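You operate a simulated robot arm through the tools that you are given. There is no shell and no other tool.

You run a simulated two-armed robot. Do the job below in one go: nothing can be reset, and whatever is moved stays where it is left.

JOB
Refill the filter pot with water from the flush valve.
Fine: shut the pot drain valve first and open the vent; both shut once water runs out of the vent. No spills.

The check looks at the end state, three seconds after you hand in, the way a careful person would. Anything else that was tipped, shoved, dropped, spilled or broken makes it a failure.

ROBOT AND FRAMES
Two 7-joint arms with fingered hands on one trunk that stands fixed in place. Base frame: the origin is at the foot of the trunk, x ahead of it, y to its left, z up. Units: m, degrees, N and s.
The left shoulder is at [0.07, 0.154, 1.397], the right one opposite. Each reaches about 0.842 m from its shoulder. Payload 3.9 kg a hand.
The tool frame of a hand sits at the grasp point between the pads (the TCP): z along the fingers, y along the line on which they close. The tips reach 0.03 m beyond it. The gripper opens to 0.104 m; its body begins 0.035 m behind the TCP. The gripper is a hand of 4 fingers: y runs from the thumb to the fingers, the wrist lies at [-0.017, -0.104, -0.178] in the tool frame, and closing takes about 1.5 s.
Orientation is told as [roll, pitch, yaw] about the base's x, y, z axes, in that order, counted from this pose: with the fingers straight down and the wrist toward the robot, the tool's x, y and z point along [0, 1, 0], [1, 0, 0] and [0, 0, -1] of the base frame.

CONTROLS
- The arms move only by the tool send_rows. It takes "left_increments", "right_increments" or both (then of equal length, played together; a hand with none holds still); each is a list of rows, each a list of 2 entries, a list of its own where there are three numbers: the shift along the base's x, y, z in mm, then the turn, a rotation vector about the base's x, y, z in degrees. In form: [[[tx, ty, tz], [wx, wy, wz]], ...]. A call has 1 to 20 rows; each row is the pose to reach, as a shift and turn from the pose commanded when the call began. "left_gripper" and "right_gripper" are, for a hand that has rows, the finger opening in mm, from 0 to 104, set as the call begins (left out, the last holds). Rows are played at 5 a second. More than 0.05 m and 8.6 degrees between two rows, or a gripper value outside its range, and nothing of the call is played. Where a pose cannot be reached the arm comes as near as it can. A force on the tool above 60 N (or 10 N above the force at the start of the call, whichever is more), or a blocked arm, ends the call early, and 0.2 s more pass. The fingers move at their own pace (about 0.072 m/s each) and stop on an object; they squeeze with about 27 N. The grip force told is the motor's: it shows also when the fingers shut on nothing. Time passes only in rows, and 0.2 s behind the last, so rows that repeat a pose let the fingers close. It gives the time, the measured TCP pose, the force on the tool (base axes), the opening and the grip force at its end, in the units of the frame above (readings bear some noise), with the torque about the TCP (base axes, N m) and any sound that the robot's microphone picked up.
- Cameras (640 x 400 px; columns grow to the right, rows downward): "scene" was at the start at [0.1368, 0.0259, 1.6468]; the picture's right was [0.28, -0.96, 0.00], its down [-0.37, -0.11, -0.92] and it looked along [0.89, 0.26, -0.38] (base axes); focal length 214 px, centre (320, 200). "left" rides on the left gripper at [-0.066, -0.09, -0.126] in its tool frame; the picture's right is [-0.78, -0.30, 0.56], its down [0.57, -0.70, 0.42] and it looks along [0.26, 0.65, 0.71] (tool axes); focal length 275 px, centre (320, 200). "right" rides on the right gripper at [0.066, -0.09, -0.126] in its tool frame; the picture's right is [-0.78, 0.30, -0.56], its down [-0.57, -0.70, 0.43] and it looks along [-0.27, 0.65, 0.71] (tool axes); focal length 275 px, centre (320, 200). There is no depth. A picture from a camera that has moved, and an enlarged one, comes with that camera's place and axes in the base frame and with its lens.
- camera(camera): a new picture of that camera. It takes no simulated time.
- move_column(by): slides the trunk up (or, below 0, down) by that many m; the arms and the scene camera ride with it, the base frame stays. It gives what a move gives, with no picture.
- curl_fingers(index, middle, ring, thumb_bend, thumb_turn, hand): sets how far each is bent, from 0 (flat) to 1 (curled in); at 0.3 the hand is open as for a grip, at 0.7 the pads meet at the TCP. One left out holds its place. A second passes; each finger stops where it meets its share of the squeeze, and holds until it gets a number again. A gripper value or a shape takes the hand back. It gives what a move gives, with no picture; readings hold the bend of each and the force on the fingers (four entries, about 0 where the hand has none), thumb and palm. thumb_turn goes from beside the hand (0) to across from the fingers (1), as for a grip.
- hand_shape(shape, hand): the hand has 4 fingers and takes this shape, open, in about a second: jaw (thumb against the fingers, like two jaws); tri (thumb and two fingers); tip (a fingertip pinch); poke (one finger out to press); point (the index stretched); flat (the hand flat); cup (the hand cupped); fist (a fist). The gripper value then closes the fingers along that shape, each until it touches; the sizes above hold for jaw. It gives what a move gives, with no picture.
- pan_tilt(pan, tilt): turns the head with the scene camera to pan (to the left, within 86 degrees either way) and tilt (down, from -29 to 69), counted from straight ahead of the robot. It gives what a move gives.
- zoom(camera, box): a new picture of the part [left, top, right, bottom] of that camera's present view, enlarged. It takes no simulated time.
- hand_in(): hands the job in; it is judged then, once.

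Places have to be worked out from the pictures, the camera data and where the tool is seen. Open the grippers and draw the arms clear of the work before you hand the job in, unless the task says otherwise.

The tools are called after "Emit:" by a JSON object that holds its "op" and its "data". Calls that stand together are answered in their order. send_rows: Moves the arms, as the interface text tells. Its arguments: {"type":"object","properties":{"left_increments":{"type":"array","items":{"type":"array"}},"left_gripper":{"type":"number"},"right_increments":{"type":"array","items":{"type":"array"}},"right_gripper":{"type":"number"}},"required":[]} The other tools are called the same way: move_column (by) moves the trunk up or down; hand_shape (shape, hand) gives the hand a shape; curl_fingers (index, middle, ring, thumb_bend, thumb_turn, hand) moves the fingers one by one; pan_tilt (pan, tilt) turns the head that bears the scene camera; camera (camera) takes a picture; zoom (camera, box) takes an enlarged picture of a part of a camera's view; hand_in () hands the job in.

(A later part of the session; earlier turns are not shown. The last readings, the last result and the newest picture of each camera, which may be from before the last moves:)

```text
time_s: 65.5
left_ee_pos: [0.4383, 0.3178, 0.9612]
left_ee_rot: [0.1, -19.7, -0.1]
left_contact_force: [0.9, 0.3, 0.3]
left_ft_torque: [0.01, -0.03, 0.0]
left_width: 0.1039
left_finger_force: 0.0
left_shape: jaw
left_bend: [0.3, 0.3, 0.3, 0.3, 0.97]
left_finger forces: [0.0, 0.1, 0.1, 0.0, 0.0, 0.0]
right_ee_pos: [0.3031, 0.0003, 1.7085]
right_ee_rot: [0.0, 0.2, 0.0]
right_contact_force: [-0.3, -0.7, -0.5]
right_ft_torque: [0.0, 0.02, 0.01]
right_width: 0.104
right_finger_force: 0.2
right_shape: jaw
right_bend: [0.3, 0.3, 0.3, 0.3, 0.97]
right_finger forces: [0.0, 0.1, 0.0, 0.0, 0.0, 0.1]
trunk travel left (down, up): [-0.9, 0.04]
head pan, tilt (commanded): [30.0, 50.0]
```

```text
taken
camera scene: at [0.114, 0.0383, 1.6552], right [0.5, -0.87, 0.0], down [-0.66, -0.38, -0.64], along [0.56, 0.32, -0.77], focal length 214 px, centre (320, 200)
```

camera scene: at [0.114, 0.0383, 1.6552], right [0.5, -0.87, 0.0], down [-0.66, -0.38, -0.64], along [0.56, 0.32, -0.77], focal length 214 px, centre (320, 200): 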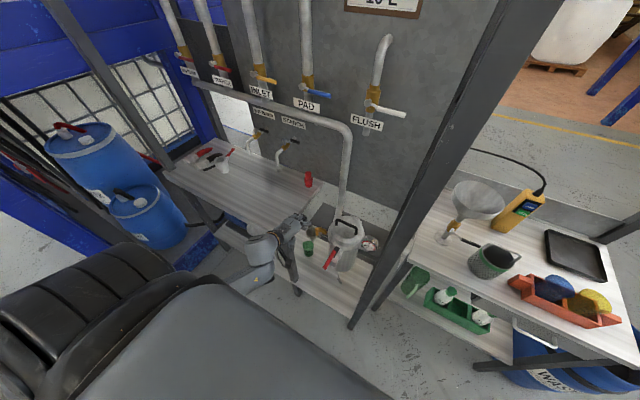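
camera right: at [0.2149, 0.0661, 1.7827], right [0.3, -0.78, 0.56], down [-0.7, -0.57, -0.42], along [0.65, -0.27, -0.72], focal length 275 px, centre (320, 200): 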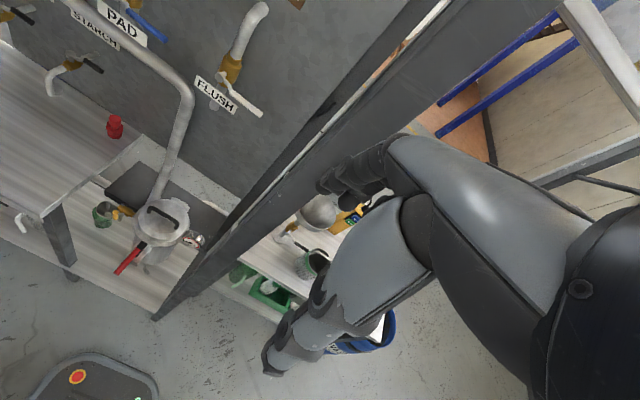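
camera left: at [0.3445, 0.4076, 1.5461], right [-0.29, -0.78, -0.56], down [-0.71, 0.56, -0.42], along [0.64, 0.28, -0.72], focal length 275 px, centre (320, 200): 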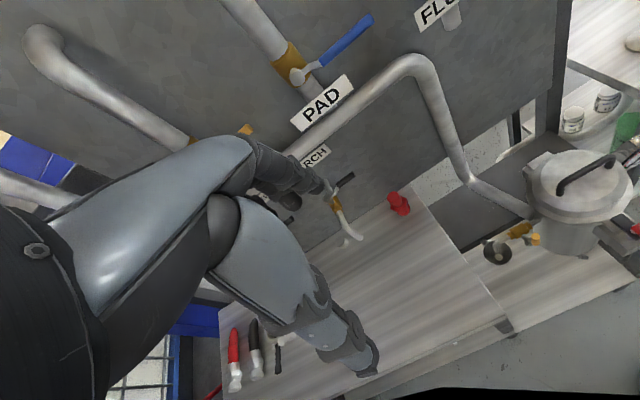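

Now I draw back to x≈0.36 and pitch the fingers further forward, then shape the left hand to a pointing finger and look at it.

Emit:
{"op": "send_rows", "data": {"left_increments": [[[-25, -9, -2], [0, -8, 0]], [[-50, -18, -4], [0, -16, 0]], [[-76, -28, -6], [0, -24, 0]], [[-90, -28, -6], [0, -26, 0]]]}}

Emit:
{"op": "hand_shape", "data": {"hand": "left", "shape": "point"}}

Emit:
{"op": "camera", "data": {"camera": "left"}}

Emit:
{"op": "zoom", "data": {"camera": "scene", "box": [200, 170, 400, 320]}}

```text
time_s: 66.5
left_ee_pos: [0.3457, 0.2913, 0.9573]
left_ee_rot: [0.1, -46.0, 0.0]
left_contact_force: [0.5, 0.3, -0.3]
left_ft_torque: [0.0, 0.01, -0.01]
left_width: 0.1038
left_finger_force: 0.0
left_shape: jaw
left_bend: [0.3, 0.3, 0.3, 0.3, 0.97]
left_finger forces: [0.0, 0.0, 0.0, 0.0, 0.0, 0.1]
right_ee_pos: [0.3038, 0.0021, 1.7073]
right_ee_rot: [-0.2, 0.2, 0.0]
right_contact_force: [0.2, 0.7, -0.1]
right_ft_torque: [-0.01, 0.02, 0.0]
right_width: 0.1038
right_finger_force: 0.0
right_shape: jaw
right_bend: [0.3, 0.3, 0.3, 0.3, 0.97]
right_finger forces: [0.0, 0.0, 0.0, 0.1, 0.0, 0.0]
trunk travel left (down, up): [-0.9, 0.04]
head pan, tilt (commanded): [30.0, 50.0]
```

```text
time_s: 67.4
left_ee_pos: [0.3459, 0.2887, 0.9558]
left_ee_rot: [0.0, -46.0, 0.0]
left_contact_force: [0.4, -0.3, 0.4]
left_ft_torque: [0.0, 0.01, 0.0]
left_width: 0.0001
left_finger_force: 0.1
left_shape: point
left_bend: [0.2, 1.0, 1.0, 0.99, 0.87]
left_finger forces: [0.0, 0.1, 0.0, 0.0, 0.0, 0.0]
right_ee_pos: [0.3043, -0.0005, 1.7062]
right_ee_rot: [0.1, 0.2, 0.0]
right_contact_force: [-1.2, 0.3, 0.1]
right_ft_torque: [0.01, 0.01, 0.0]
right_width: 0.1037
right_finger_force: 0.1
right_shape: jaw
right_bend: [0.3, 0.3, 0.3, 0.3, 0.97]
right_finger forces: [0.0, 0.0, 0.0, 0.0, 0.0, 0.0]
trunk travel left (down, up): [-0.9, 0.04]
head pan, tilt (commanded): [30.0, 50.0]
```

```text
taken
camera left: at [0.1939, 0.223, 0.9818], right [0.19, -0.77, -0.6], down [-0.18, 0.57, -0.8], along [0.96, 0.27, -0.03], focal length 275 px, centre (320, 200)
```

left: 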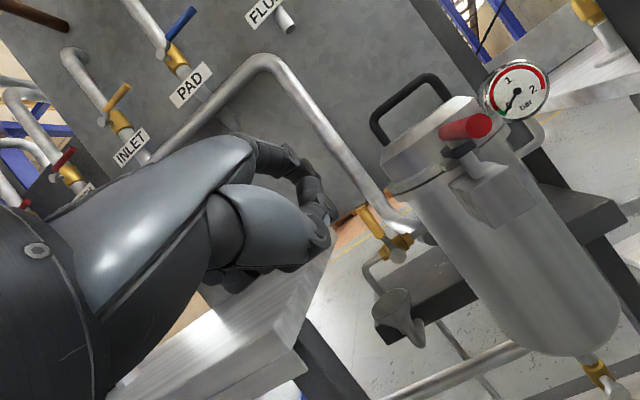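

```text
2.67 times, centred on (300, 245) of scene
camera zoom: at [0.1143, 0.0379, 1.6552], right [0.5, -0.87, 0.0], down [-0.66, -0.38, -0.64], along [0.56, 0.32, -0.77], focal length 572 px, centre (373, 80)
```

zoom: 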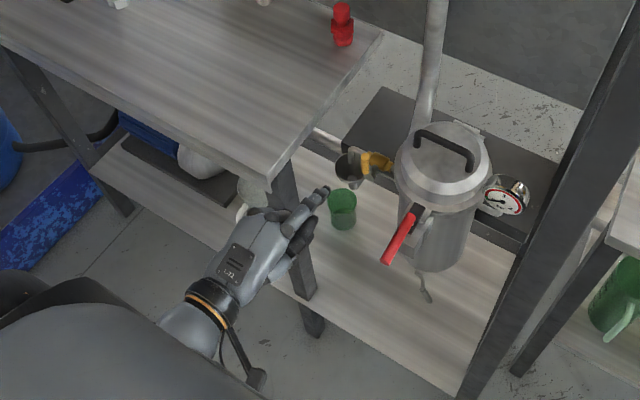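

The finger tip lies about 7 cm ahead of the TCP, at (0.42, 0.287, 0.96), clear of table leg, corner and the red clamp lever. I ride the trunk down 0.38 m to bring the finger to drain height.

Emit:
{"op": "move_column", "data": {"by": -0.38}}

Emit:
{"op": "camera", "data": {"camera": "left"}}

Emit:
{"op": "camera", "data": {"camera": "scene"}}

```text
time_s: 71.0
left_ee_pos: [0.3459, 0.2899, 0.5769]
left_ee_rot: [0.1, -45.9, 0.0]
left_contact_force: [-0.6, 0.5, -0.6]
left_ft_torque: [-0.01, 0.0, 0.01]
left_width: 0.0
left_finger_force: 0.0
left_shape: point
left_bend: [0.2, 1.0, 1.0, 0.99, 0.87]
left_finger forces: [0.1, 0.0, 0.0, 0.0, 0.0, 0.0]
right_ee_pos: [0.3041, 0.0026, 1.3272]
right_ee_rot: [0.0, 0.2, -0.1]
right_contact_force: [0.4, -0.2, -0.3]
right_ft_torque: [-0.02, -0.02, 0.0]
right_width: 0.1039
right_finger_force: 0.1
right_shape: jaw
right_bend: [0.3, 0.3, 0.3, 0.3, 0.97]
right_finger forces: [0.0, 0.1, 0.1, 0.1, 0.0, 0.1]
trunk travel left (down, up): [-0.52, 0.42]
head pan, tilt (commanded): [30.0, 50.0]
```

```text
taken
camera left: at [0.1938, 0.2233, 0.6018], right [0.19, -0.78, -0.6], down [-0.18, 0.57, -0.8], along [0.96, 0.27, -0.03], focal length 275 px, centre (320, 200)
```

left: 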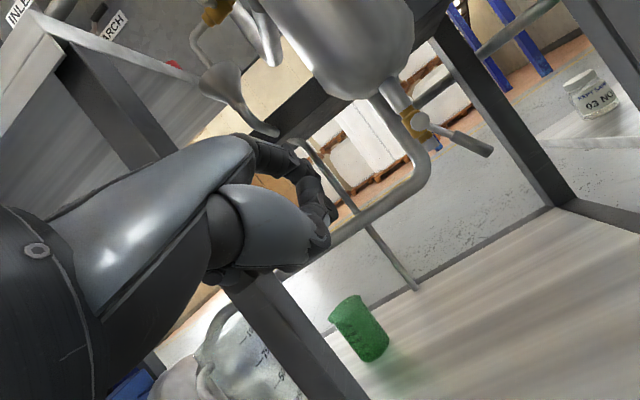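

```text
taken
camera scene: at [0.1143, 0.0383, 1.2752], right [0.5, -0.87, 0.0], down [-0.66, -0.38, -0.64], along [0.56, 0.32, -0.77], focal length 214 px, centre (320, 200)
```

scene: 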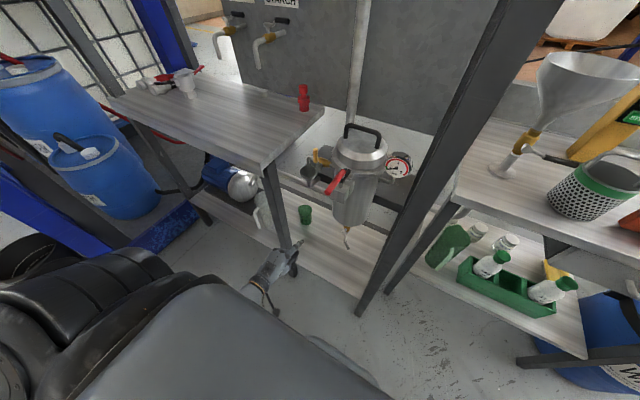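

I now have the drain in the left camera from in front; I zoom on it and on the finger.

Emit:
{"op": "zoom", "data": {"camera": "left", "box": [350, 60, 510, 180]}}

Emit:
{"op": "zoom", "data": {"camera": "left", "box": [200, 100, 380, 300]}}

Emit:
{"op": "zoom", "data": {"camera": "scene", "box": [220, 180, 400, 320]}}

```text
3.33 times, centred on (430, 120) of left
camera zoom: at [0.1938, 0.2233, 0.6018], right [0.19, -0.78, -0.6], down [-0.18, 0.57, -0.8], along [0.96, 0.27, -0.03], focal length 918 px, centre (-47, 467)
```

zoom: 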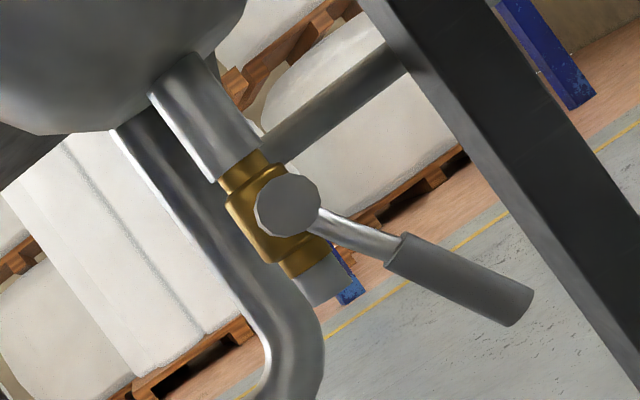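

```text
2.00 times, centred on (290, 200) of left
camera zoom: at [0.1938, 0.2233, 0.6018], right [0.19, -0.78, -0.6], down [-0.18, 0.57, -0.8], along [0.96, 0.27, -0.03], focal length 551 px, centre (380, 200)
```

zoom: 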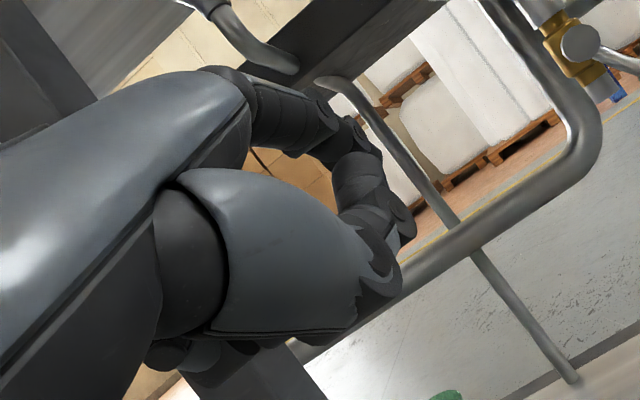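

```text
2.86 times, centred on (310, 250) of scene
camera zoom: at [0.1143, 0.0383, 1.2752], right [0.5, -0.87, 0.0], down [-0.66, -0.38, -0.64], along [0.56, 0.32, -0.77], focal length 613 px, centre (349, 57)
```

zoom: 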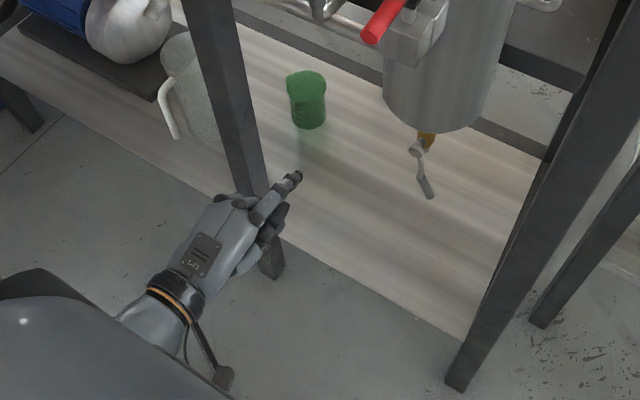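

The drain lever hub is at (0.508, 0.171, 0.596), its tip at (0.504, 0.135, 0.531): about 30° off straight down, so closing means turning it right/up to horizontal. I straighten the index fully and look at where its tip is.

Emit:
{"op": "curl_fingers", "data": {"hand": "left", "index": 0}}

Emit:
{"op": "zoom", "data": {"camera": "left", "box": [200, 60, 400, 260]}}

Emit:
{"op": "zoom", "data": {"camera": "scene", "box": [240, 210, 340, 300]}}

```text
time_s: 72.0
left_ee_pos: [0.3463, 0.2893, 0.577]
left_ee_rot: [0.1, -46.1, 0.0]
left_contact_force: [0.4, -0.7, 0.5]
left_ft_torque: [0.0, 0.01, 0.0]
left_width: 0.0508
left_finger_force: 0.0
left_shape: fingers
left_bend: [0.0, 1.0, 1.0, 0.99, 0.87]
left_finger forces: [0.0, 0.0, 0.1, 0.1, 0.1, 0.0]
right_ee_pos: [0.3033, 0.0005, 1.3276]
right_ee_rot: [0.1, 0.2, 0.0]
right_contact_force: [0.4, 0.1, 0.6]
right_ft_torque: [0.0, -0.03, -0.01]
right_width: 0.1041
right_finger_force: 0.0
right_shape: jaw
right_bend: [0.3, 0.3, 0.3, 0.3, 0.97]
right_finger forces: [0.0, 0.0, 0.0, 0.1, 0.0, 0.0]
trunk travel left (down, up): [-0.52, 0.42]
head pan, tilt (commanded): [30.0, 50.0]
```

```text
2.00 times, centred on (300, 160) of left
camera zoom: at [0.1938, 0.2233, 0.6017], right [0.19, -0.78, -0.6], down [-0.18, 0.57, -0.8], along [0.96, 0.27, -0.03], focal length 551 px, centre (360, 280)
```

zoom: 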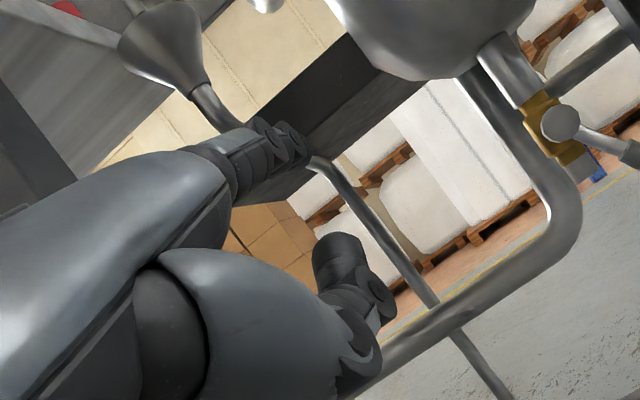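

```text
4.44 times, centred on (290, 255) of scene
camera zoom: at [0.1144, 0.0383, 1.2751], right [0.5, -0.87, 0.0], down [-0.66, -0.38, -0.64], along [0.56, 0.32, -0.77], focal length 953 px, centre (453, -44)
```

zoom: 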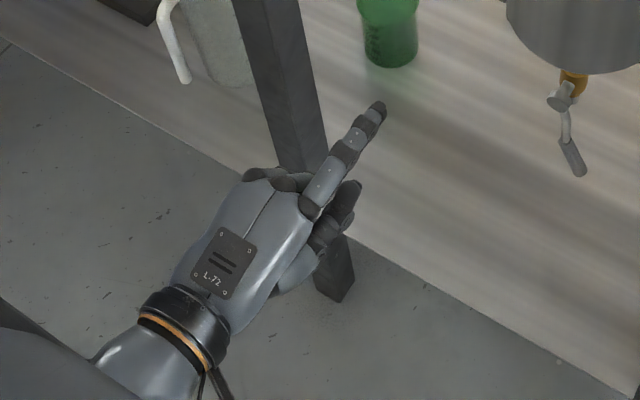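

The straight index points forward and its tip sits about 7 cm ahead of and 8 cm above the TCP. I bring it, slightly rolled, to a spot in front and to the lower left of the drain lever.

Emit:
{"op": "send_rows", "data": {"left_increments": [[[3, -23, -23], [-5, 2, -0.4]], [[6, -46, -47], [-10, 3.9, -0.9]], [[10, -69, -70], [-15, 5.9, -1.3]], [[13, -92, -94], [-20, 7.9, -1.8]], [[16, -115, -117], [-24.9, 9.84, -2.2]]]}}

Emit:
{"op": "camera", "data": {"camera": "left"}}

Emit:
{"op": "zoom", "data": {"camera": "scene", "box": [280, 200, 400, 300]}}

```text
time_s: 73.2
left_ee_pos: [0.3614, 0.1746, 0.4608]
left_ee_rot: [-29.8, -31.9, 16.9]
left_contact_force: [-0.7, 0.2, -0.1]
left_ft_torque: [-0.03, -0.03, 0.01]
left_width: 0.0507
left_finger_force: 0.1
left_shape: fingers
left_bend: [0.0, 1.0, 1.0, 0.99, 0.87]
left_finger forces: [0.0, 0.0, 0.0, 0.0, 0.0, 0.1]
right_ee_pos: [0.3046, 0.0015, 1.3268]
right_ee_rot: [0.0, 0.2, -0.1]
right_contact_force: [0.6, 0.0, -0.6]
right_ft_torque: [0.0, 0.04, -0.01]
right_width: 0.1039
right_finger_force: 0.1
right_shape: jaw
right_bend: [0.3, 0.3, 0.3, 0.3, 0.97]
right_finger forces: [0.1, 0.1, 0.1, 0.0, 0.1, 0.0]
trunk travel left (down, up): [-0.52, 0.42]
head pan, tilt (commanded): [30.0, 50.0]
```

```text
taken
camera left: at [0.2157, 0.1352, 0.5335], right [0.09, -0.97, -0.24], down [-0.32, 0.2, -0.93], along [0.94, 0.16, -0.29], focal length 275 px, centre (320, 200)
```

left: 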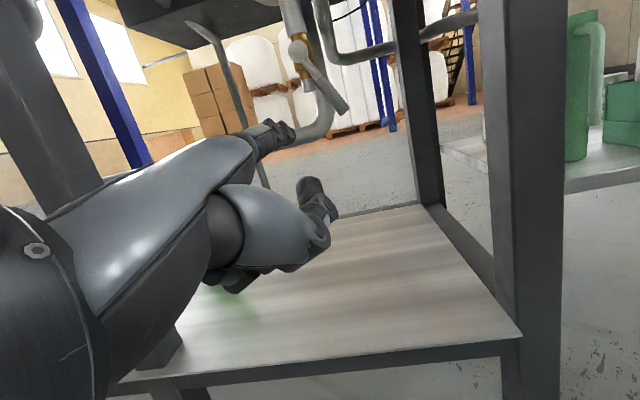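

```text
4.00 times, centred on (340, 250) of scene
camera zoom: at [0.1148, 0.0383, 1.2751], right [0.5, -0.87, 0.0], down [-0.66, -0.38, -0.64], along [0.56, 0.32, -0.77], focal length 858 px, centre (240, 0)
```

zoom: 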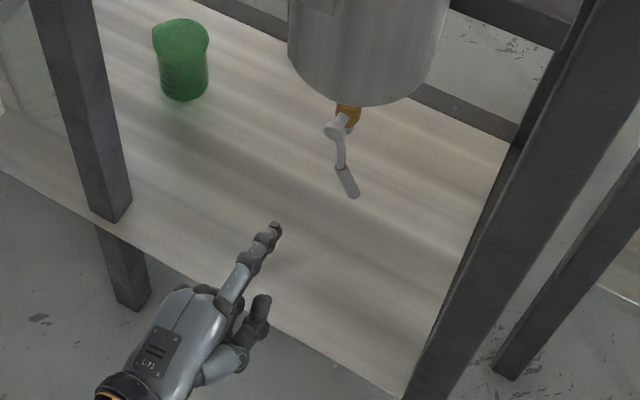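

The tip is at (0.439, 0.182, 0.527), as predicted. I zoom the left camera to confirm how the finger lines up with the lever.

Emit:
{"op": "zoom", "data": {"camera": "left", "box": [220, 20, 400, 180]}}

```text
2.50 times, centred on (310, 100) of left
camera zoom: at [0.2157, 0.1352, 0.5335], right [0.09, -0.97, -0.24], down [-0.32, 0.2, -0.93], along [0.94, 0.16, -0.29], focal length 688 px, centre (345, 450)
```

zoom: 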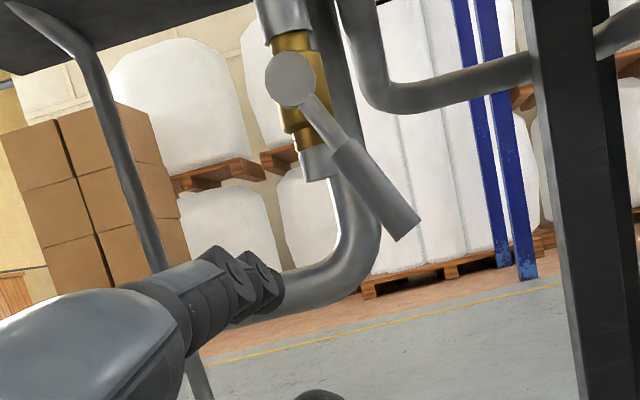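

Consistent: hub (0.506, 0.170, 0.595). I advance the fingertip under and left of the lever to x≈0.515, then sweep it along the arc to the right and up.

Emit:
{"op": "send_rows", "data": {"left_increments": [[[25, -1, 0], [0, 0, 0]], [[50, -3, 0], [0, 0, 0]], [[76, -4, 0], [0, 0, 0]]]}}

Emit:
{"op": "zoom", "data": {"camera": "left", "box": [220, 20, 400, 180]}}

Emit:
{"op": "zoom", "data": {"camera": "scene", "box": [310, 190, 400, 260]}}

```text
time_s: 74.0
left_ee_pos: [0.4382, 0.1707, 0.458]
left_ee_rot: [-29.8, -32.0, 16.9]
left_contact_force: [-0.3, 0.3, 0.5]
left_ft_torque: [-0.02, -0.01, -0.02]
left_width: 0.0508
left_finger_force: 0.0
left_shape: fingers
left_bend: [0.0, 1.0, 1.0, 0.99, 0.87]
left_finger forces: [0.1, 0.1, 0.0, 0.0, 0.0, 0.1]
right_ee_pos: [0.304, 0.001, 1.3269]
right_ee_rot: [0.1, 0.1, -0.2]
right_contact_force: [-0.4, -0.4, -0.3]
right_ft_torque: [-0.03, 0.02, 0.01]
right_width: 0.1039
right_finger_force: 0.1
right_shape: jaw
right_bend: [0.3, 0.3, 0.3, 0.3, 0.97]
right_finger forces: [0.0, 0.1, 0.0, 0.0, 0.0, 0.0]
trunk travel left (down, up): [-0.52, 0.42]
head pan, tilt (commanded): [30.0, 50.0]
```

```text
2.50 times, centred on (310, 100) of left
camera zoom: at [0.2921, 0.1308, 0.5334], right [0.09, -0.97, -0.24], down [-0.32, 0.2, -0.93], along [0.94, 0.16, -0.29], focal length 688 px, centre (345, 450)
```

zoom: 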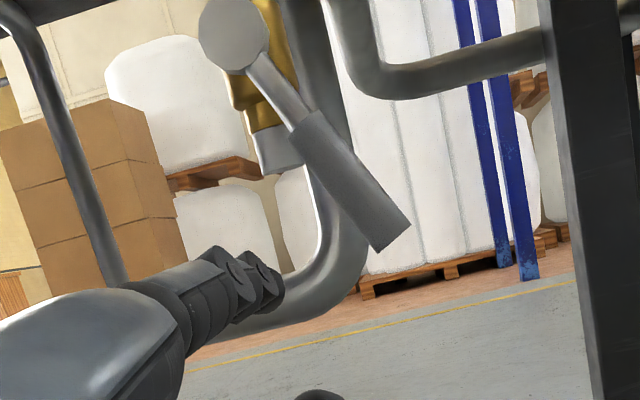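

```text
5.71 times, centred on (355, 225) of scene
camera zoom: at [0.1151, 0.0384, 1.2751], right [0.5, -0.87, 0.0], down [-0.66, -0.38, -0.64], along [0.56, 0.32, -0.77], focal length 1226 px, centre (120, 57)
```

zoom: 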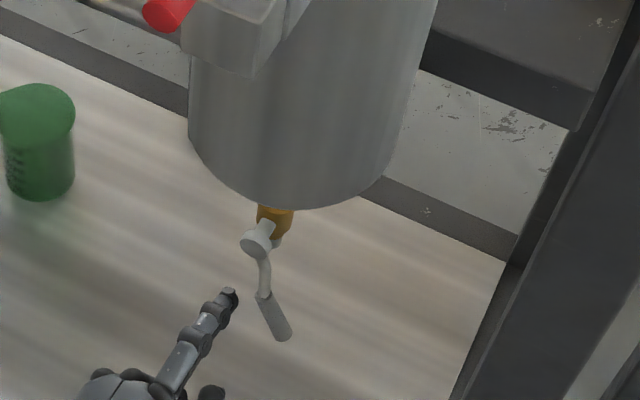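

The finger sits just left of the lever. Now the sweep to the right and up to close the drain.

Emit:
{"op": "send_rows", "data": {"left_increments": [[[0, -10, 6], [0, 0, 0]], [[0, -21, 12], [0, 0, 0]], [[0, -28, 14], [0, 0, 0]], [[0, -35, 17], [0, 0, 0]], [[0, -41, 21], [0, 0, 0]], [[0, -47, 26], [0, 0, 0]], [[0, -52, 32], [0, 0, 0]], [[0, -57, 38], [0, 0, 0]], [[0, -60, 44], [0, 0, 0]], [[0, -63, 51], [0, 0, 0]], [[0, -64, 58], [0, 0, 0]]]}}

Emit:
{"op": "zoom", "data": {"camera": "left", "box": [180, 0, 400, 180]}}

Emit:
{"op": "zoom", "data": {"camera": "scene", "box": [310, 190, 400, 260]}}

```text
time_s: 76.4
left_ee_pos: [0.4448, 0.1182, 0.518]
left_ee_rot: [-28.3, -33.0, 15.7]
left_contact_force: [-1.6, 1.1, -8.2]
left_ft_torque: [-0.15, 0.34, 0.1]
left_width: 0.0459
left_finger_force: 4.2
left_shape: fingers
left_bend: [0.03, 1.0, 1.0, 0.99, 0.87]
left_finger forces: [8.1, 0.1, 0.1, 0.0, 0.0, 0.1]
right_ee_pos: [0.3051, 0.0018, 1.3272]
right_ee_rot: [-0.1, 0.2, 0.0]
right_contact_force: [0.4, -0.5, 0.4]
right_ft_torque: [0.01, 0.01, -0.01]
right_width: 0.1038
right_finger_force: 0.0
right_shape: jaw
right_bend: [0.3, 0.3, 0.3, 0.3, 0.97]
right_finger forces: [0.0, 0.0, 0.0, 0.0, 0.0, 0.0]
trunk travel left (down, up): [-0.52, 0.42]
head pan, tilt (commanded): [30.0, 50.0]
```

```text
2.22 times, centred on (290, 90) of left
camera zoom: at [0.2967, 0.0778, 0.5905], right [0.08, -0.96, -0.26], down [-0.31, 0.23, -0.92], along [0.95, 0.15, -0.28], focal length 612 px, centre (387, 444)
```

zoom: 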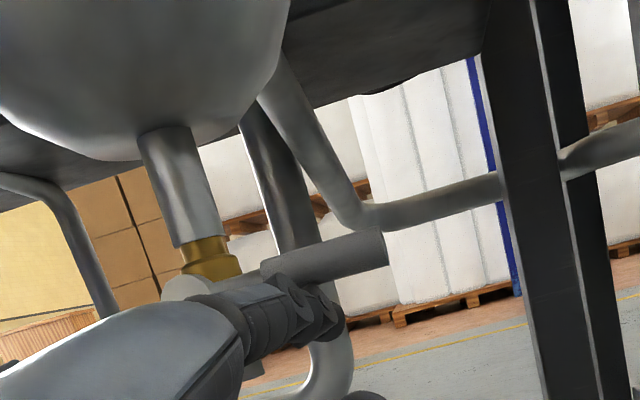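

```text
5.71 times, centred on (355, 225) of scene
camera zoom: at [0.1153, 0.0389, 1.2749], right [0.5, -0.87, 0.0], down [-0.66, -0.38, -0.64], along [0.56, 0.32, -0.77], focal length 1226 px, centre (120, 57)
```

zoom: 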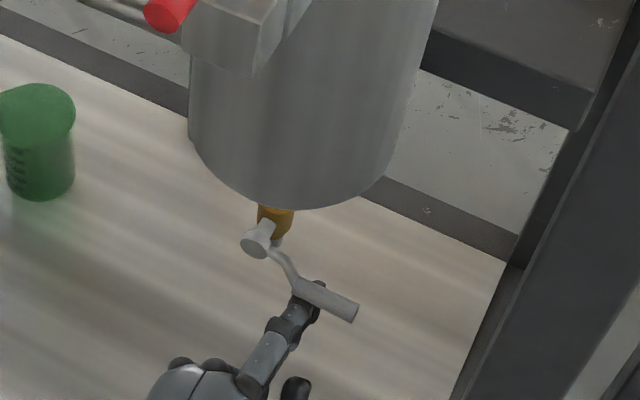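

The lever has swung to horizontal and the finger meets 8 N. I nudge 5 mm further to be sure it is on its stop.

Emit:
{"op": "send_rows", "data": {"left_increments": [[[0, 0, 3], [0, 0, 0]], [[0, 0, 6], [0, 0, 0]], [[0, 0, 6], [0, 0, 0]]]}}

Emit:
{"op": "zoom", "data": {"camera": "left", "box": [180, 0, 400, 180]}}

Emit:
{"op": "zoom", "data": {"camera": "scene", "box": [310, 190, 400, 260]}}

```text
time_s: 77.2
left_ee_pos: [0.443, 0.1195, 0.5234]
left_ee_rot: [-28.2, -32.9, 15.5]
left_contact_force: [-1.9, 3.3, -13.4]
left_ft_torque: [-0.27, 0.76, 0.19]
left_width: 0.0422
left_finger_force: 6.8
left_shape: fingers
left_bend: [0.06, 1.0, 1.0, 0.99, 0.87]
left_finger forces: [13.4, 0.0, 0.1, 0.0, 0.0, 0.0]
right_ee_pos: [0.306, 0.0008, 1.3273]
right_ee_rot: [-0.1, 0.3, 0.0]
right_contact_force: [0.1, 1.0, -0.4]
right_ft_torque: [0.03, -0.01, 0.01]
right_width: 0.1038
right_finger_force: 0.0
right_shape: jaw
right_bend: [0.3, 0.3, 0.3, 0.3, 0.97]
right_finger forces: [0.1, 0.0, 0.0, 0.0, 0.0, 0.0]
trunk travel left (down, up): [-0.52, 0.42]
head pan, tilt (commanded): [30.0, 50.0]
```

```text
2.22 times, centred on (290, 90) of left
camera zoom: at [0.2964, 0.0788, 0.5956], right [0.08, -0.96, -0.27], down [-0.31, 0.23, -0.92], along [0.95, 0.16, -0.28], focal length 612 px, centre (387, 444)
```

zoom: 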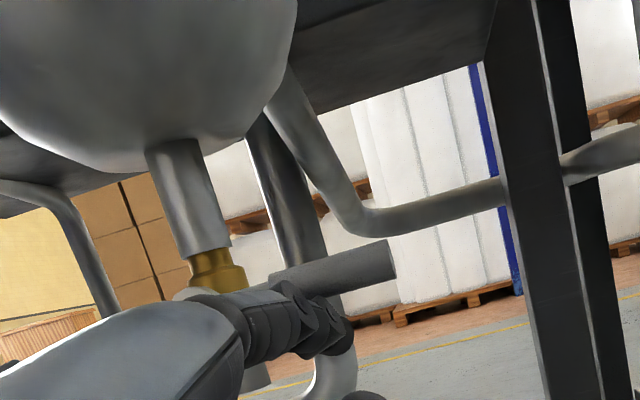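

```text
5.71 times, centred on (355, 225) of scene
camera zoom: at [0.116, 0.0391, 1.2749], right [0.5, -0.87, 0.0], down [-0.66, -0.38, -0.64], along [0.56, 0.32, -0.77], focal length 1226 px, centre (120, 57)
```

zoom: 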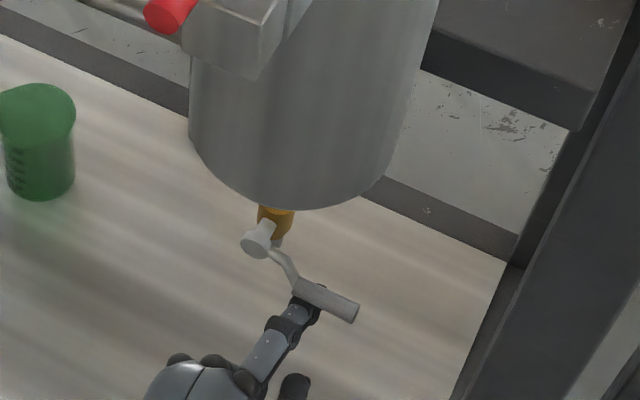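

The lever stays put while the force rises to 13 N: the drain is shut, on its stop. I release, withdraw the finger and swing the hand left in front of the gap, rolling it a little more for the vent.

Emit:
{"op": "send_rows", "data": {"left_increments": [[[0, 4, -12], [0, 0, 0]], [[0, 6, -24], [0, 0, 0]], [[-35, 8, -26], [0, 0, 0]], [[-75, 20, -26], [-4, 0, 0]], [[-92, 62, -24], [-9, 0, 0]], [[-92, 108, -18], [-14, 0, 0]], [[-92, 150, -10], [-20, 0, 0]]]}}

Emit:
{"op": "zoom", "data": {"camera": "scene", "box": [270, 170, 410, 290]}}

Emit:
{"op": "camera", "data": {"camera": "left"}}

```text
time_s: 78.8
left_ee_pos: [0.3468, 0.2566, 0.5149]
left_ee_rot: [-51.1, -24.4, 27.0]
left_contact_force: [0.1, 0.7, -0.7]
left_ft_torque: [-0.04, 0.03, 0.01]
left_width: 0.0505
left_finger_force: 0.0
left_shape: fingers
left_bend: [0.0, 1.0, 1.0, 1.0, 0.87]
left_finger forces: [0.0, 0.0, 0.0, 0.0, 0.0, 0.0]
right_ee_pos: [0.3047, 0.0008, 1.3275]
right_ee_rot: [-0.1, 0.2, 0.0]
right_contact_force: [0.5, 0.5, 0.3]
right_ft_torque: [-0.05, -0.01, -0.01]
right_width: 0.1038
right_finger_force: 0.2
right_shape: jaw
right_bend: [0.3, 0.3, 0.3, 0.3, 0.97]
right_finger forces: [0.1, 0.0, 0.0, 0.1, 0.0, 0.0]
trunk travel left (down, up): [-0.52, 0.42]
head pan, tilt (commanded): [30.0, 50.0]
```

```text
3.33 times, centred on (340, 230) of scene
camera zoom: at [0.1146, 0.0396, 1.2751], right [0.5, -0.87, 0.0], down [-0.66, -0.38, -0.64], along [0.56, 0.32, -0.77], focal length 715 px, centre (253, 100)
```

zoom: 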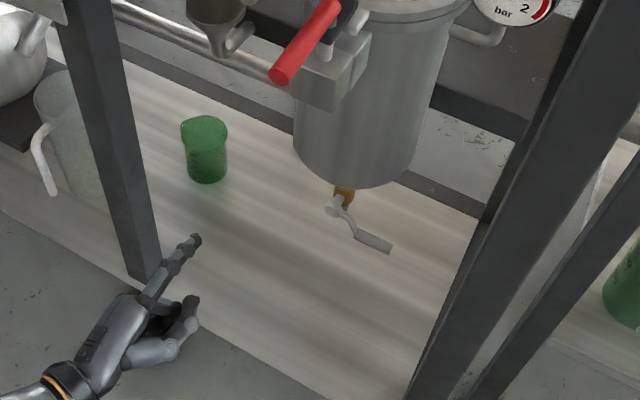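

```text
taken
camera left: at [0.2009, 0.2453, 0.5975], right [0.09, -0.99, 0.11], down [-0.32, -0.13, -0.94], along [0.94, 0.05, -0.33], focal length 275 px, centre (320, 200)
```

left: 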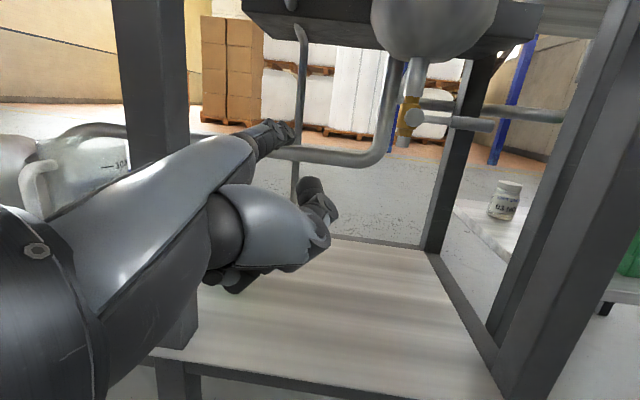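

The drain lever stands straight across its pipe. With the hand clear at x≈0.35, I ride the trunk up 0.36 m to vent height.

Emit:
{"op": "move_column", "data": {"by": 0.36}}

Emit:
{"op": "camera", "data": {"camera": "left"}}

Emit:
{"op": "pan_tilt", "data": {"pan": 20, "tilt": 60}}

Emit:
{"op": "camera", "data": {"camera": "scene"}}

```text
time_s: 82.3
left_ee_pos: [0.3465, 0.257, 0.8752]
left_ee_rot: [-50.9, -24.5, 27.0]
left_contact_force: [-0.3, 0.5, -0.3]
left_ft_torque: [0.0, 0.01, -0.01]
left_width: 0.0503
left_finger_force: 0.0
left_shape: fingers
left_bend: [0.0, 1.0, 1.0, 1.0, 0.87]
left_finger forces: [0.0, 0.0, 0.2, 0.0, 0.0, 0.0]
right_ee_pos: [0.3033, 0.0005, 1.6871]
right_ee_rot: [0.0, 0.2, 0.0]
right_contact_force: [0.2, 0.6, 0.4]
right_ft_torque: [0.01, -0.04, -0.01]
right_width: 0.104
right_finger_force: 0.1
right_shape: jaw
right_bend: [0.3, 0.3, 0.3, 0.3, 0.97]
right_finger forces: [0.0, 0.0, 0.0, 0.0, 0.0, 0.0]
trunk travel left (down, up): [-0.88, 0.06]
head pan, tilt (commanded): [30.0, 50.0]
```

```text
taken
camera left: at [0.2008, 0.2446, 0.9575], right [0.09, -0.99, 0.1], down [-0.32, -0.13, -0.94], along [0.94, 0.05, -0.33], focal length 275 px, centre (320, 200)
```

left: 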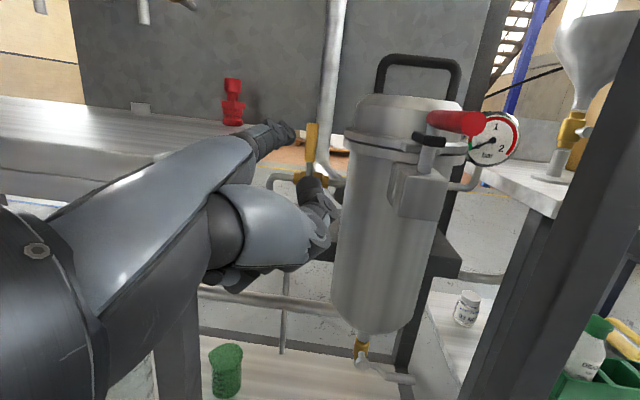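

```text
time_s: 83.0
left_ee_pos: [0.3462, 0.2571, 0.8745]
left_ee_rot: [-50.9, -24.4, 27.1]
left_contact_force: [0.1, 0.5, -1.2]
left_ft_torque: [-0.02, 0.01, 0.0]
left_width: 0.0505
left_finger_force: 0.1
left_shape: fingers
left_bend: [0.0, 1.0, 1.0, 1.0, 0.87]
left_finger forces: [0.0, 0.1, 0.0, 0.0, 0.0, 0.0]
right_ee_pos: [0.3046, 0.0009, 1.6875]
right_ee_rot: [0.0, 0.2, 0.1]
right_contact_force: [0.6, -0.2, 0.1]
right_ft_torque: [-0.04, 0.01, 0.01]
right_width: 0.1038
right_finger_force: 0.0
right_shape: jaw
right_bend: [0.3, 0.3, 0.3, 0.3, 0.97]
right_finger forces: [0.0, 0.0, 0.0, 0.0, 0.0, 0.0]
trunk travel left (down, up): [-0.88, 0.06]
head pan, tilt (commanded): [20.0, 60.0]
```

```text
taken
camera scene: at [0.1104, 0.0227, 1.6226], right [0.34, -0.94, 0.0], down [-0.81, -0.3, -0.5], along [0.47, 0.17, -0.87], focal length 214 px, centre (320, 200)
```

scene: 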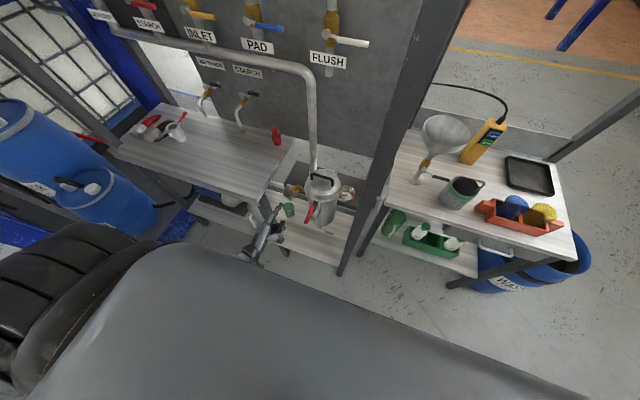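

The left camera shows the vent handle standing right behind the fingertip. I zoom both cameras on it.

Emit:
{"op": "zoom", "data": {"camera": "left", "box": [230, 90, 480, 250]}}

Emit:
{"op": "zoom", "data": {"camera": "scene", "box": [240, 160, 380, 270]}}

```text
2.50 times, centred on (355, 170) of left
camera zoom: at [0.2008, 0.2446, 0.9575], right [0.09, -0.99, 0.1], down [-0.32, -0.13, -0.94], along [0.94, 0.05, -0.33], focal length 688 px, centre (232, 275)
```

zoom: 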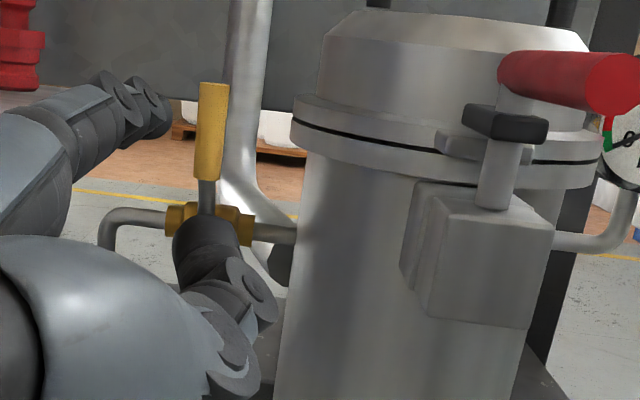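

```text
3.64 times, centred on (310, 215) of scene
camera zoom: at [0.1104, 0.0227, 1.6226], right [0.34, -0.94, 0.0], down [-0.81, -0.3, -0.5], along [0.47, 0.17, -0.87], focal length 780 px, centre (356, 146)
```

zoom: 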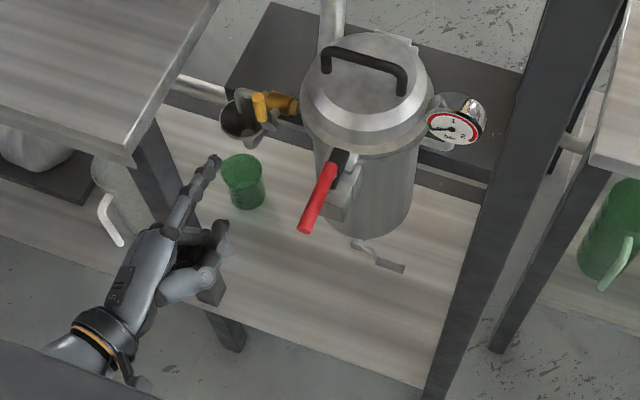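

The vent handle is at (0.503, 0.276, 0.895–0.937) with its hub at z≈0.867, and the finger is at (0.42, 0.285, 0.93). I roll the hand back toward palm-down and place the finger to the right of the handle, still in front of it.

Emit:
{"op": "send_rows", "data": {"left_increments": [[[2, -1, -5], [7, 0, 0]], [[4, -1, -9], [14, 0, 0]], [[6, -2, -14], [21, 0, 0]], [[8, -2, -18], [28, 0, 0]], [[9, -3, -22], [35, 0, 0]]]}}

Emit:
{"op": "zoom", "data": {"camera": "left", "box": [200, 50, 480, 250]}}

Emit:
{"op": "zoom", "data": {"camera": "scene", "box": [240, 160, 380, 270]}}

```text
time_s: 84.2
left_ee_pos: [0.3563, 0.254, 0.8523]
left_ee_rot: [-11.9, -35.2, 7.0]
left_contact_force: [-0.3, -0.6, 0.5]
left_ft_torque: [0.0, -0.01, 0.02]
left_width: 0.0505
left_finger_force: 0.1
left_shape: fingers
left_bend: [0.0, 1.0, 1.0, 1.0, 0.87]
left_finger forces: [0.1, 0.0, 0.1, 0.1, 0.0, 0.0]
right_ee_pos: [0.3034, -0.0011, 1.6868]
right_ee_rot: [0.0, 0.3, -0.1]
right_contact_force: [-0.7, -0.5, -0.2]
right_ft_torque: [0.02, 0.01, 0.02]
right_width: 0.1038
right_finger_force: 0.0
right_shape: jaw
right_bend: [0.3, 0.3, 0.3, 0.3, 0.97]
right_finger forces: [0.0, 0.0, 0.0, 0.1, 0.0, 0.0]
trunk travel left (down, up): [-0.88, 0.06]
head pan, tilt (commanded): [20.0, 60.0]
```

```text
2.00 times, centred on (340, 150) of left
camera zoom: at [0.2097, 0.1965, 0.9135], right [0.09, -0.87, -0.48], down [-0.32, 0.44, -0.84], along [0.94, 0.23, -0.24], focal length 551 px, centre (280, 300)
```

zoom: 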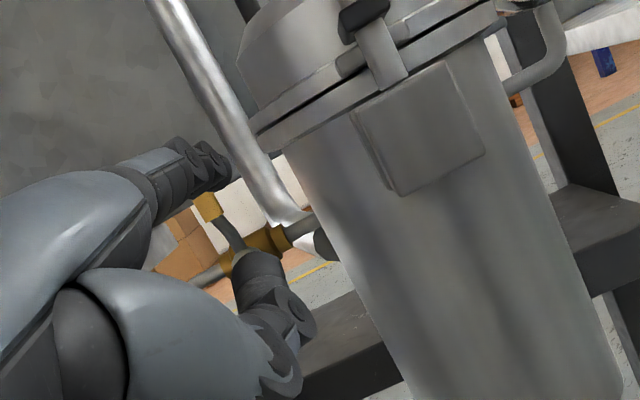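

```text
3.64 times, centred on (310, 215) of scene
camera zoom: at [0.1103, 0.0216, 1.6226], right [0.34, -0.94, 0.0], down [-0.81, -0.3, -0.5], along [0.47, 0.17, -0.87], focal length 780 px, centre (356, 146)
```

zoom: 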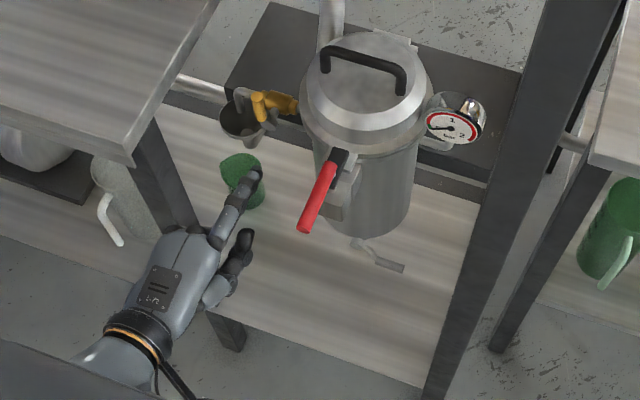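

The finger is at (0.43, 0.245, 0.917). The gap between the pot's flange (y≈0.24) and the handle (y≈0.268) is narrow, so I aim for y=0.254 and go in just to the handle's depth.

Emit:
{"op": "send_rows", "data": {"left_increments": [[[10, 10, 0], [0, 0, 0]], [[30, 10, 0], [0, 0, 0]], [[50, 10, 0], [0, 0, 0]]]}}

Emit:
{"op": "zoom", "data": {"camera": "left", "box": [240, 60, 400, 180]}}

Emit:
{"op": "zoom", "data": {"camera": "scene", "box": [270, 170, 350, 230]}}

```text
time_s: 85.0
left_ee_pos: [0.4067, 0.2644, 0.851]
left_ee_rot: [-12.1, -35.2, 7.1]
left_contact_force: [-0.1, 0.7, -0.3]
left_ft_torque: [0.02, 0.0, 0.02]
left_width: 0.0506
left_finger_force: 0.0
left_shape: fingers
left_bend: [0.0, 1.0, 1.0, 1.0, 0.87]
left_finger forces: [0.0, 0.0, 0.0, 0.0, 0.0, 0.1]
right_ee_pos: [0.3049, -0.0001, 1.6881]
right_ee_rot: [0.0, 0.3, -0.1]
right_contact_force: [1.1, -0.4, -0.8]
right_ft_torque: [0.0, 0.03, 0.01]
right_width: 0.1041
right_finger_force: 0.0
right_shape: jaw
right_bend: [0.3, 0.3, 0.3, 0.3, 0.97]
right_finger forces: [0.0, 0.1, 0.0, 0.0, 0.1, 0.0]
trunk travel left (down, up): [-0.88, 0.06]
head pan, tilt (commanded): [20.0, 60.0]
```

```text
3.33 times, centred on (320, 120) of left
camera zoom: at [0.2608, 0.2068, 0.9134], right [0.09, -0.87, -0.48], down [-0.32, 0.43, -0.84], along [0.94, 0.23, -0.24], focal length 918 px, centre (320, 467)
```

zoom: 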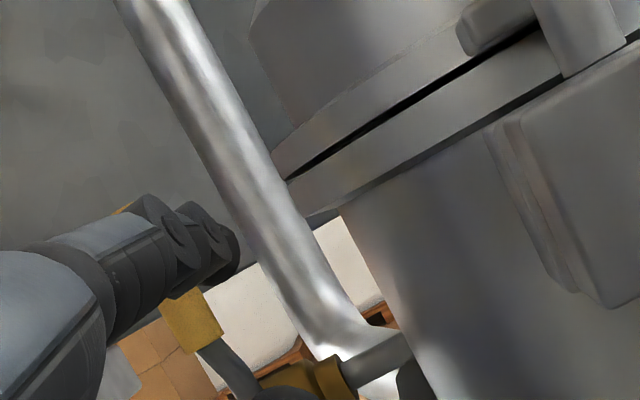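

```text
6.67 times, centred on (310, 200) of scene
camera zoom: at [0.1114, 0.0221, 1.6225], right [0.34, -0.94, 0.0], down [-0.81, -0.3, -0.5], along [0.47, 0.17, -0.87], focal length 1430 px, centre (387, 200)
```

zoom: 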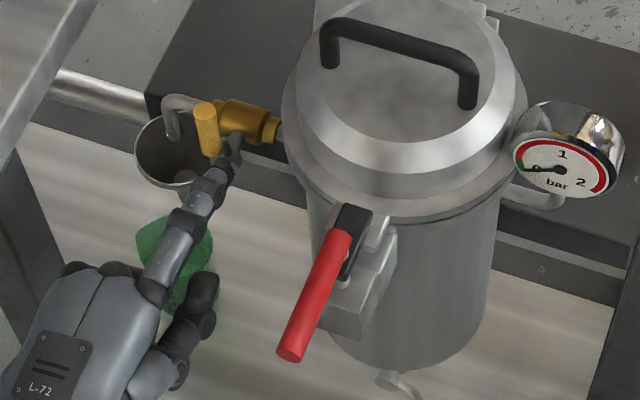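

The fingertip (end at x≈0.50, y≈0.256) is just right of the handle. I go in 12 mm more and push the handle over to the left along its arc, rolling the hand gradually to keep the fist off the table.

Emit:
{"op": "send_rows", "data": {"left_increments": [[[12, 0, 0], [0, 0, 0]], [[12, 4, 2], [0, 0, 0]], [[12, 13, 4], [-4, 0, 0]], [[12, 22, 3], [-8, 0, 0]], [[12, 28, -1], [-14, 0, 0]]]}}

Emit:
{"op": "zoom", "data": {"camera": "left", "box": [220, 60, 420, 220]}}

Emit:
{"op": "zoom", "data": {"camera": "scene", "box": [260, 165, 350, 235]}}

```text
time_s: 86.2
left_ee_pos: [0.419, 0.2939, 0.8509]
left_ee_rot: [-28.8, -32.4, 16.4]
left_contact_force: [-0.5, 0.0, 0.0]
left_ft_torque: [-0.04, 0.0, 0.0]
left_width: 0.0506
left_finger_force: 0.0
left_shape: fingers
left_bend: [0.0, 1.0, 1.0, 1.0, 0.87]
left_finger forces: [0.0, 0.0, 0.0, 0.0, 0.1, 0.0]
right_ee_pos: [0.3061, 0.0026, 1.687]
right_ee_rot: [0.0, 0.2, 0.0]
right_contact_force: [0.1, -0.1, 0.6]
right_ft_torque: [0.01, 0.0, -0.04]
right_width: 0.1038
right_finger_force: 0.0
right_shape: jaw
right_bend: [0.3, 0.3, 0.3, 0.3, 0.97]
right_finger forces: [0.0, 0.1, 0.0, 0.1, 0.0, 0.0]
trunk travel left (down, up): [-0.88, 0.06]
head pan, tilt (commanded): [20.0, 60.0]
```

```text
2.50 times, centred on (320, 140) of left
camera zoom: at [0.2725, 0.2523, 0.9246], right [0.09, -0.96, -0.26], down [-0.32, 0.22, -0.92], along [0.94, 0.16, -0.29], focal length 688 px, centre (320, 350)
```

zoom: 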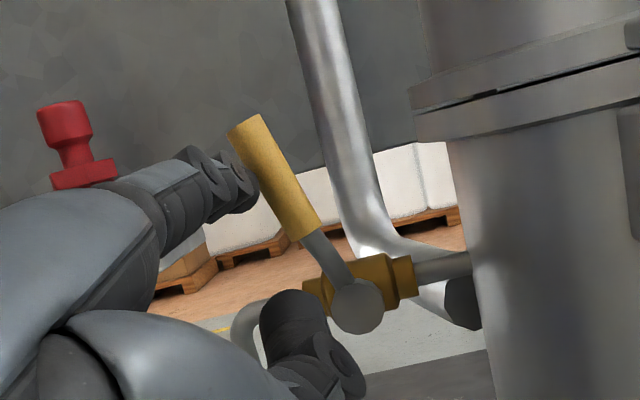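

```text
5.71 times, centred on (305, 200) of scene
camera zoom: at [0.1113, 0.0238, 1.6225], right [0.34, -0.94, 0.0], down [-0.81, -0.3, -0.5], along [0.47, 0.17, -0.87], focal length 1226 px, centre (406, 200)
```

zoom: 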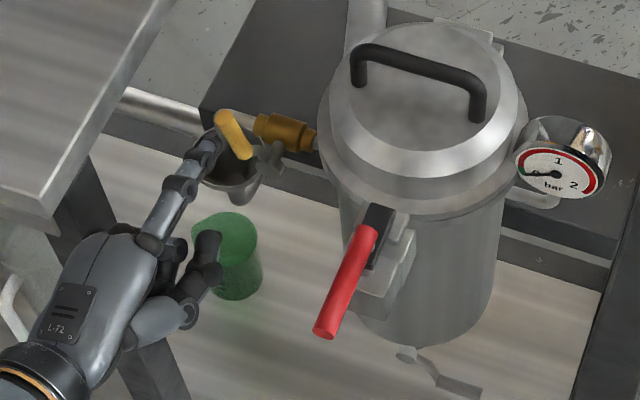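

The handle tilted about 16° left, then the fingertip slipped past its front: the tip reaches only to x≈0.49. I back out, come round to the right of the handle again and go in deeper.

Emit:
{"op": "send_rows", "data": {"left_increments": [[[-25, 0, 0], [0, 0, 0]], [[-38, -10, 2], [7, 0, 0]], [[-38, -23, 3], [14, 0, 0]], [[-10, -23, 3], [14, 0, 0]], [[15, -23, 3], [14, 0, 0]]]}}

Emit:
{"op": "zoom", "data": {"camera": "left", "box": [220, 60, 420, 220]}}

Emit:
{"op": "zoom", "data": {"camera": "scene", "box": [260, 165, 350, 235]}}

```text
time_s: 87.5
left_ee_pos: [0.4345, 0.2684, 0.8537]
left_ee_rot: [-12.1, -35.2, 7.2]
left_contact_force: [0.0, 0.0, -0.3]
left_ft_torque: [0.03, 0.0, -0.01]
left_width: 0.0511
left_finger_force: 0.1
left_shape: fingers
left_bend: [0.0, 1.0, 1.0, 1.0, 0.87]
left_finger forces: [0.0, 0.1, 0.0, 0.0, 0.0, 0.0]
right_ee_pos: [0.3051, 0.0019, 1.6875]
right_ee_rot: [-0.1, 0.2, -0.1]
right_contact_force: [0.5, 0.1, 0.4]
right_ft_torque: [0.01, 0.01, 0.0]
right_width: 0.1041
right_finger_force: 0.1
right_shape: jaw
right_bend: [0.3, 0.3, 0.3, 0.3, 0.97]
right_finger forces: [0.1, 0.1, 0.0, 0.1, 0.0, 0.0]
trunk travel left (down, up): [-0.88, 0.06]
head pan, tilt (commanded): [20.0, 60.0]
```

```text
2.50 times, centred on (320, 140) of left
camera zoom: at [0.288, 0.2121, 0.9155], right [0.09, -0.87, -0.48], down [-0.32, 0.43, -0.84], along [0.94, 0.23, -0.24], focal length 688 px, centre (320, 350)
```

zoom: 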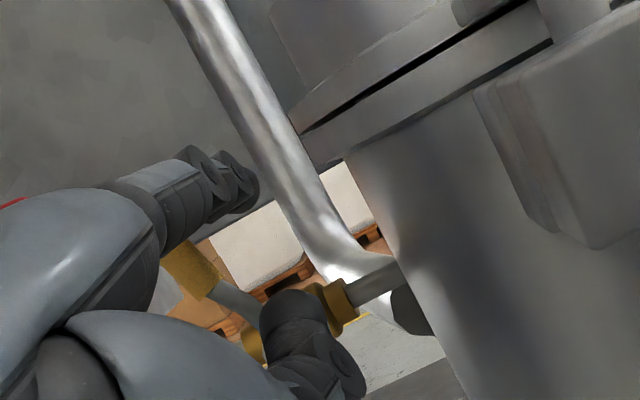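

```text
5.71 times, centred on (305, 200) of scene
camera zoom: at [0.1117, 0.0238, 1.6225], right [0.34, -0.94, 0.0], down [-0.81, -0.3, -0.5], along [0.47, 0.17, -0.87], focal length 1226 px, centre (406, 200)
```

zoom: 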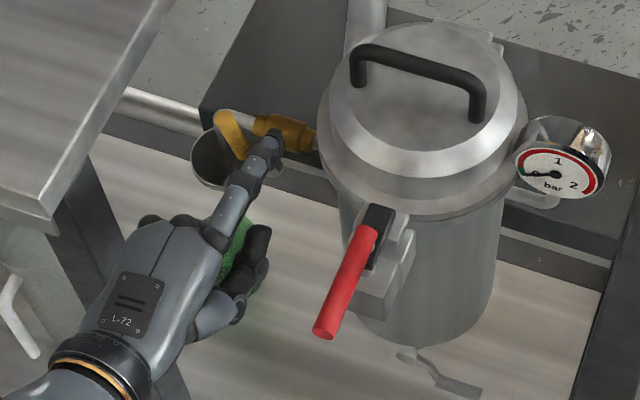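

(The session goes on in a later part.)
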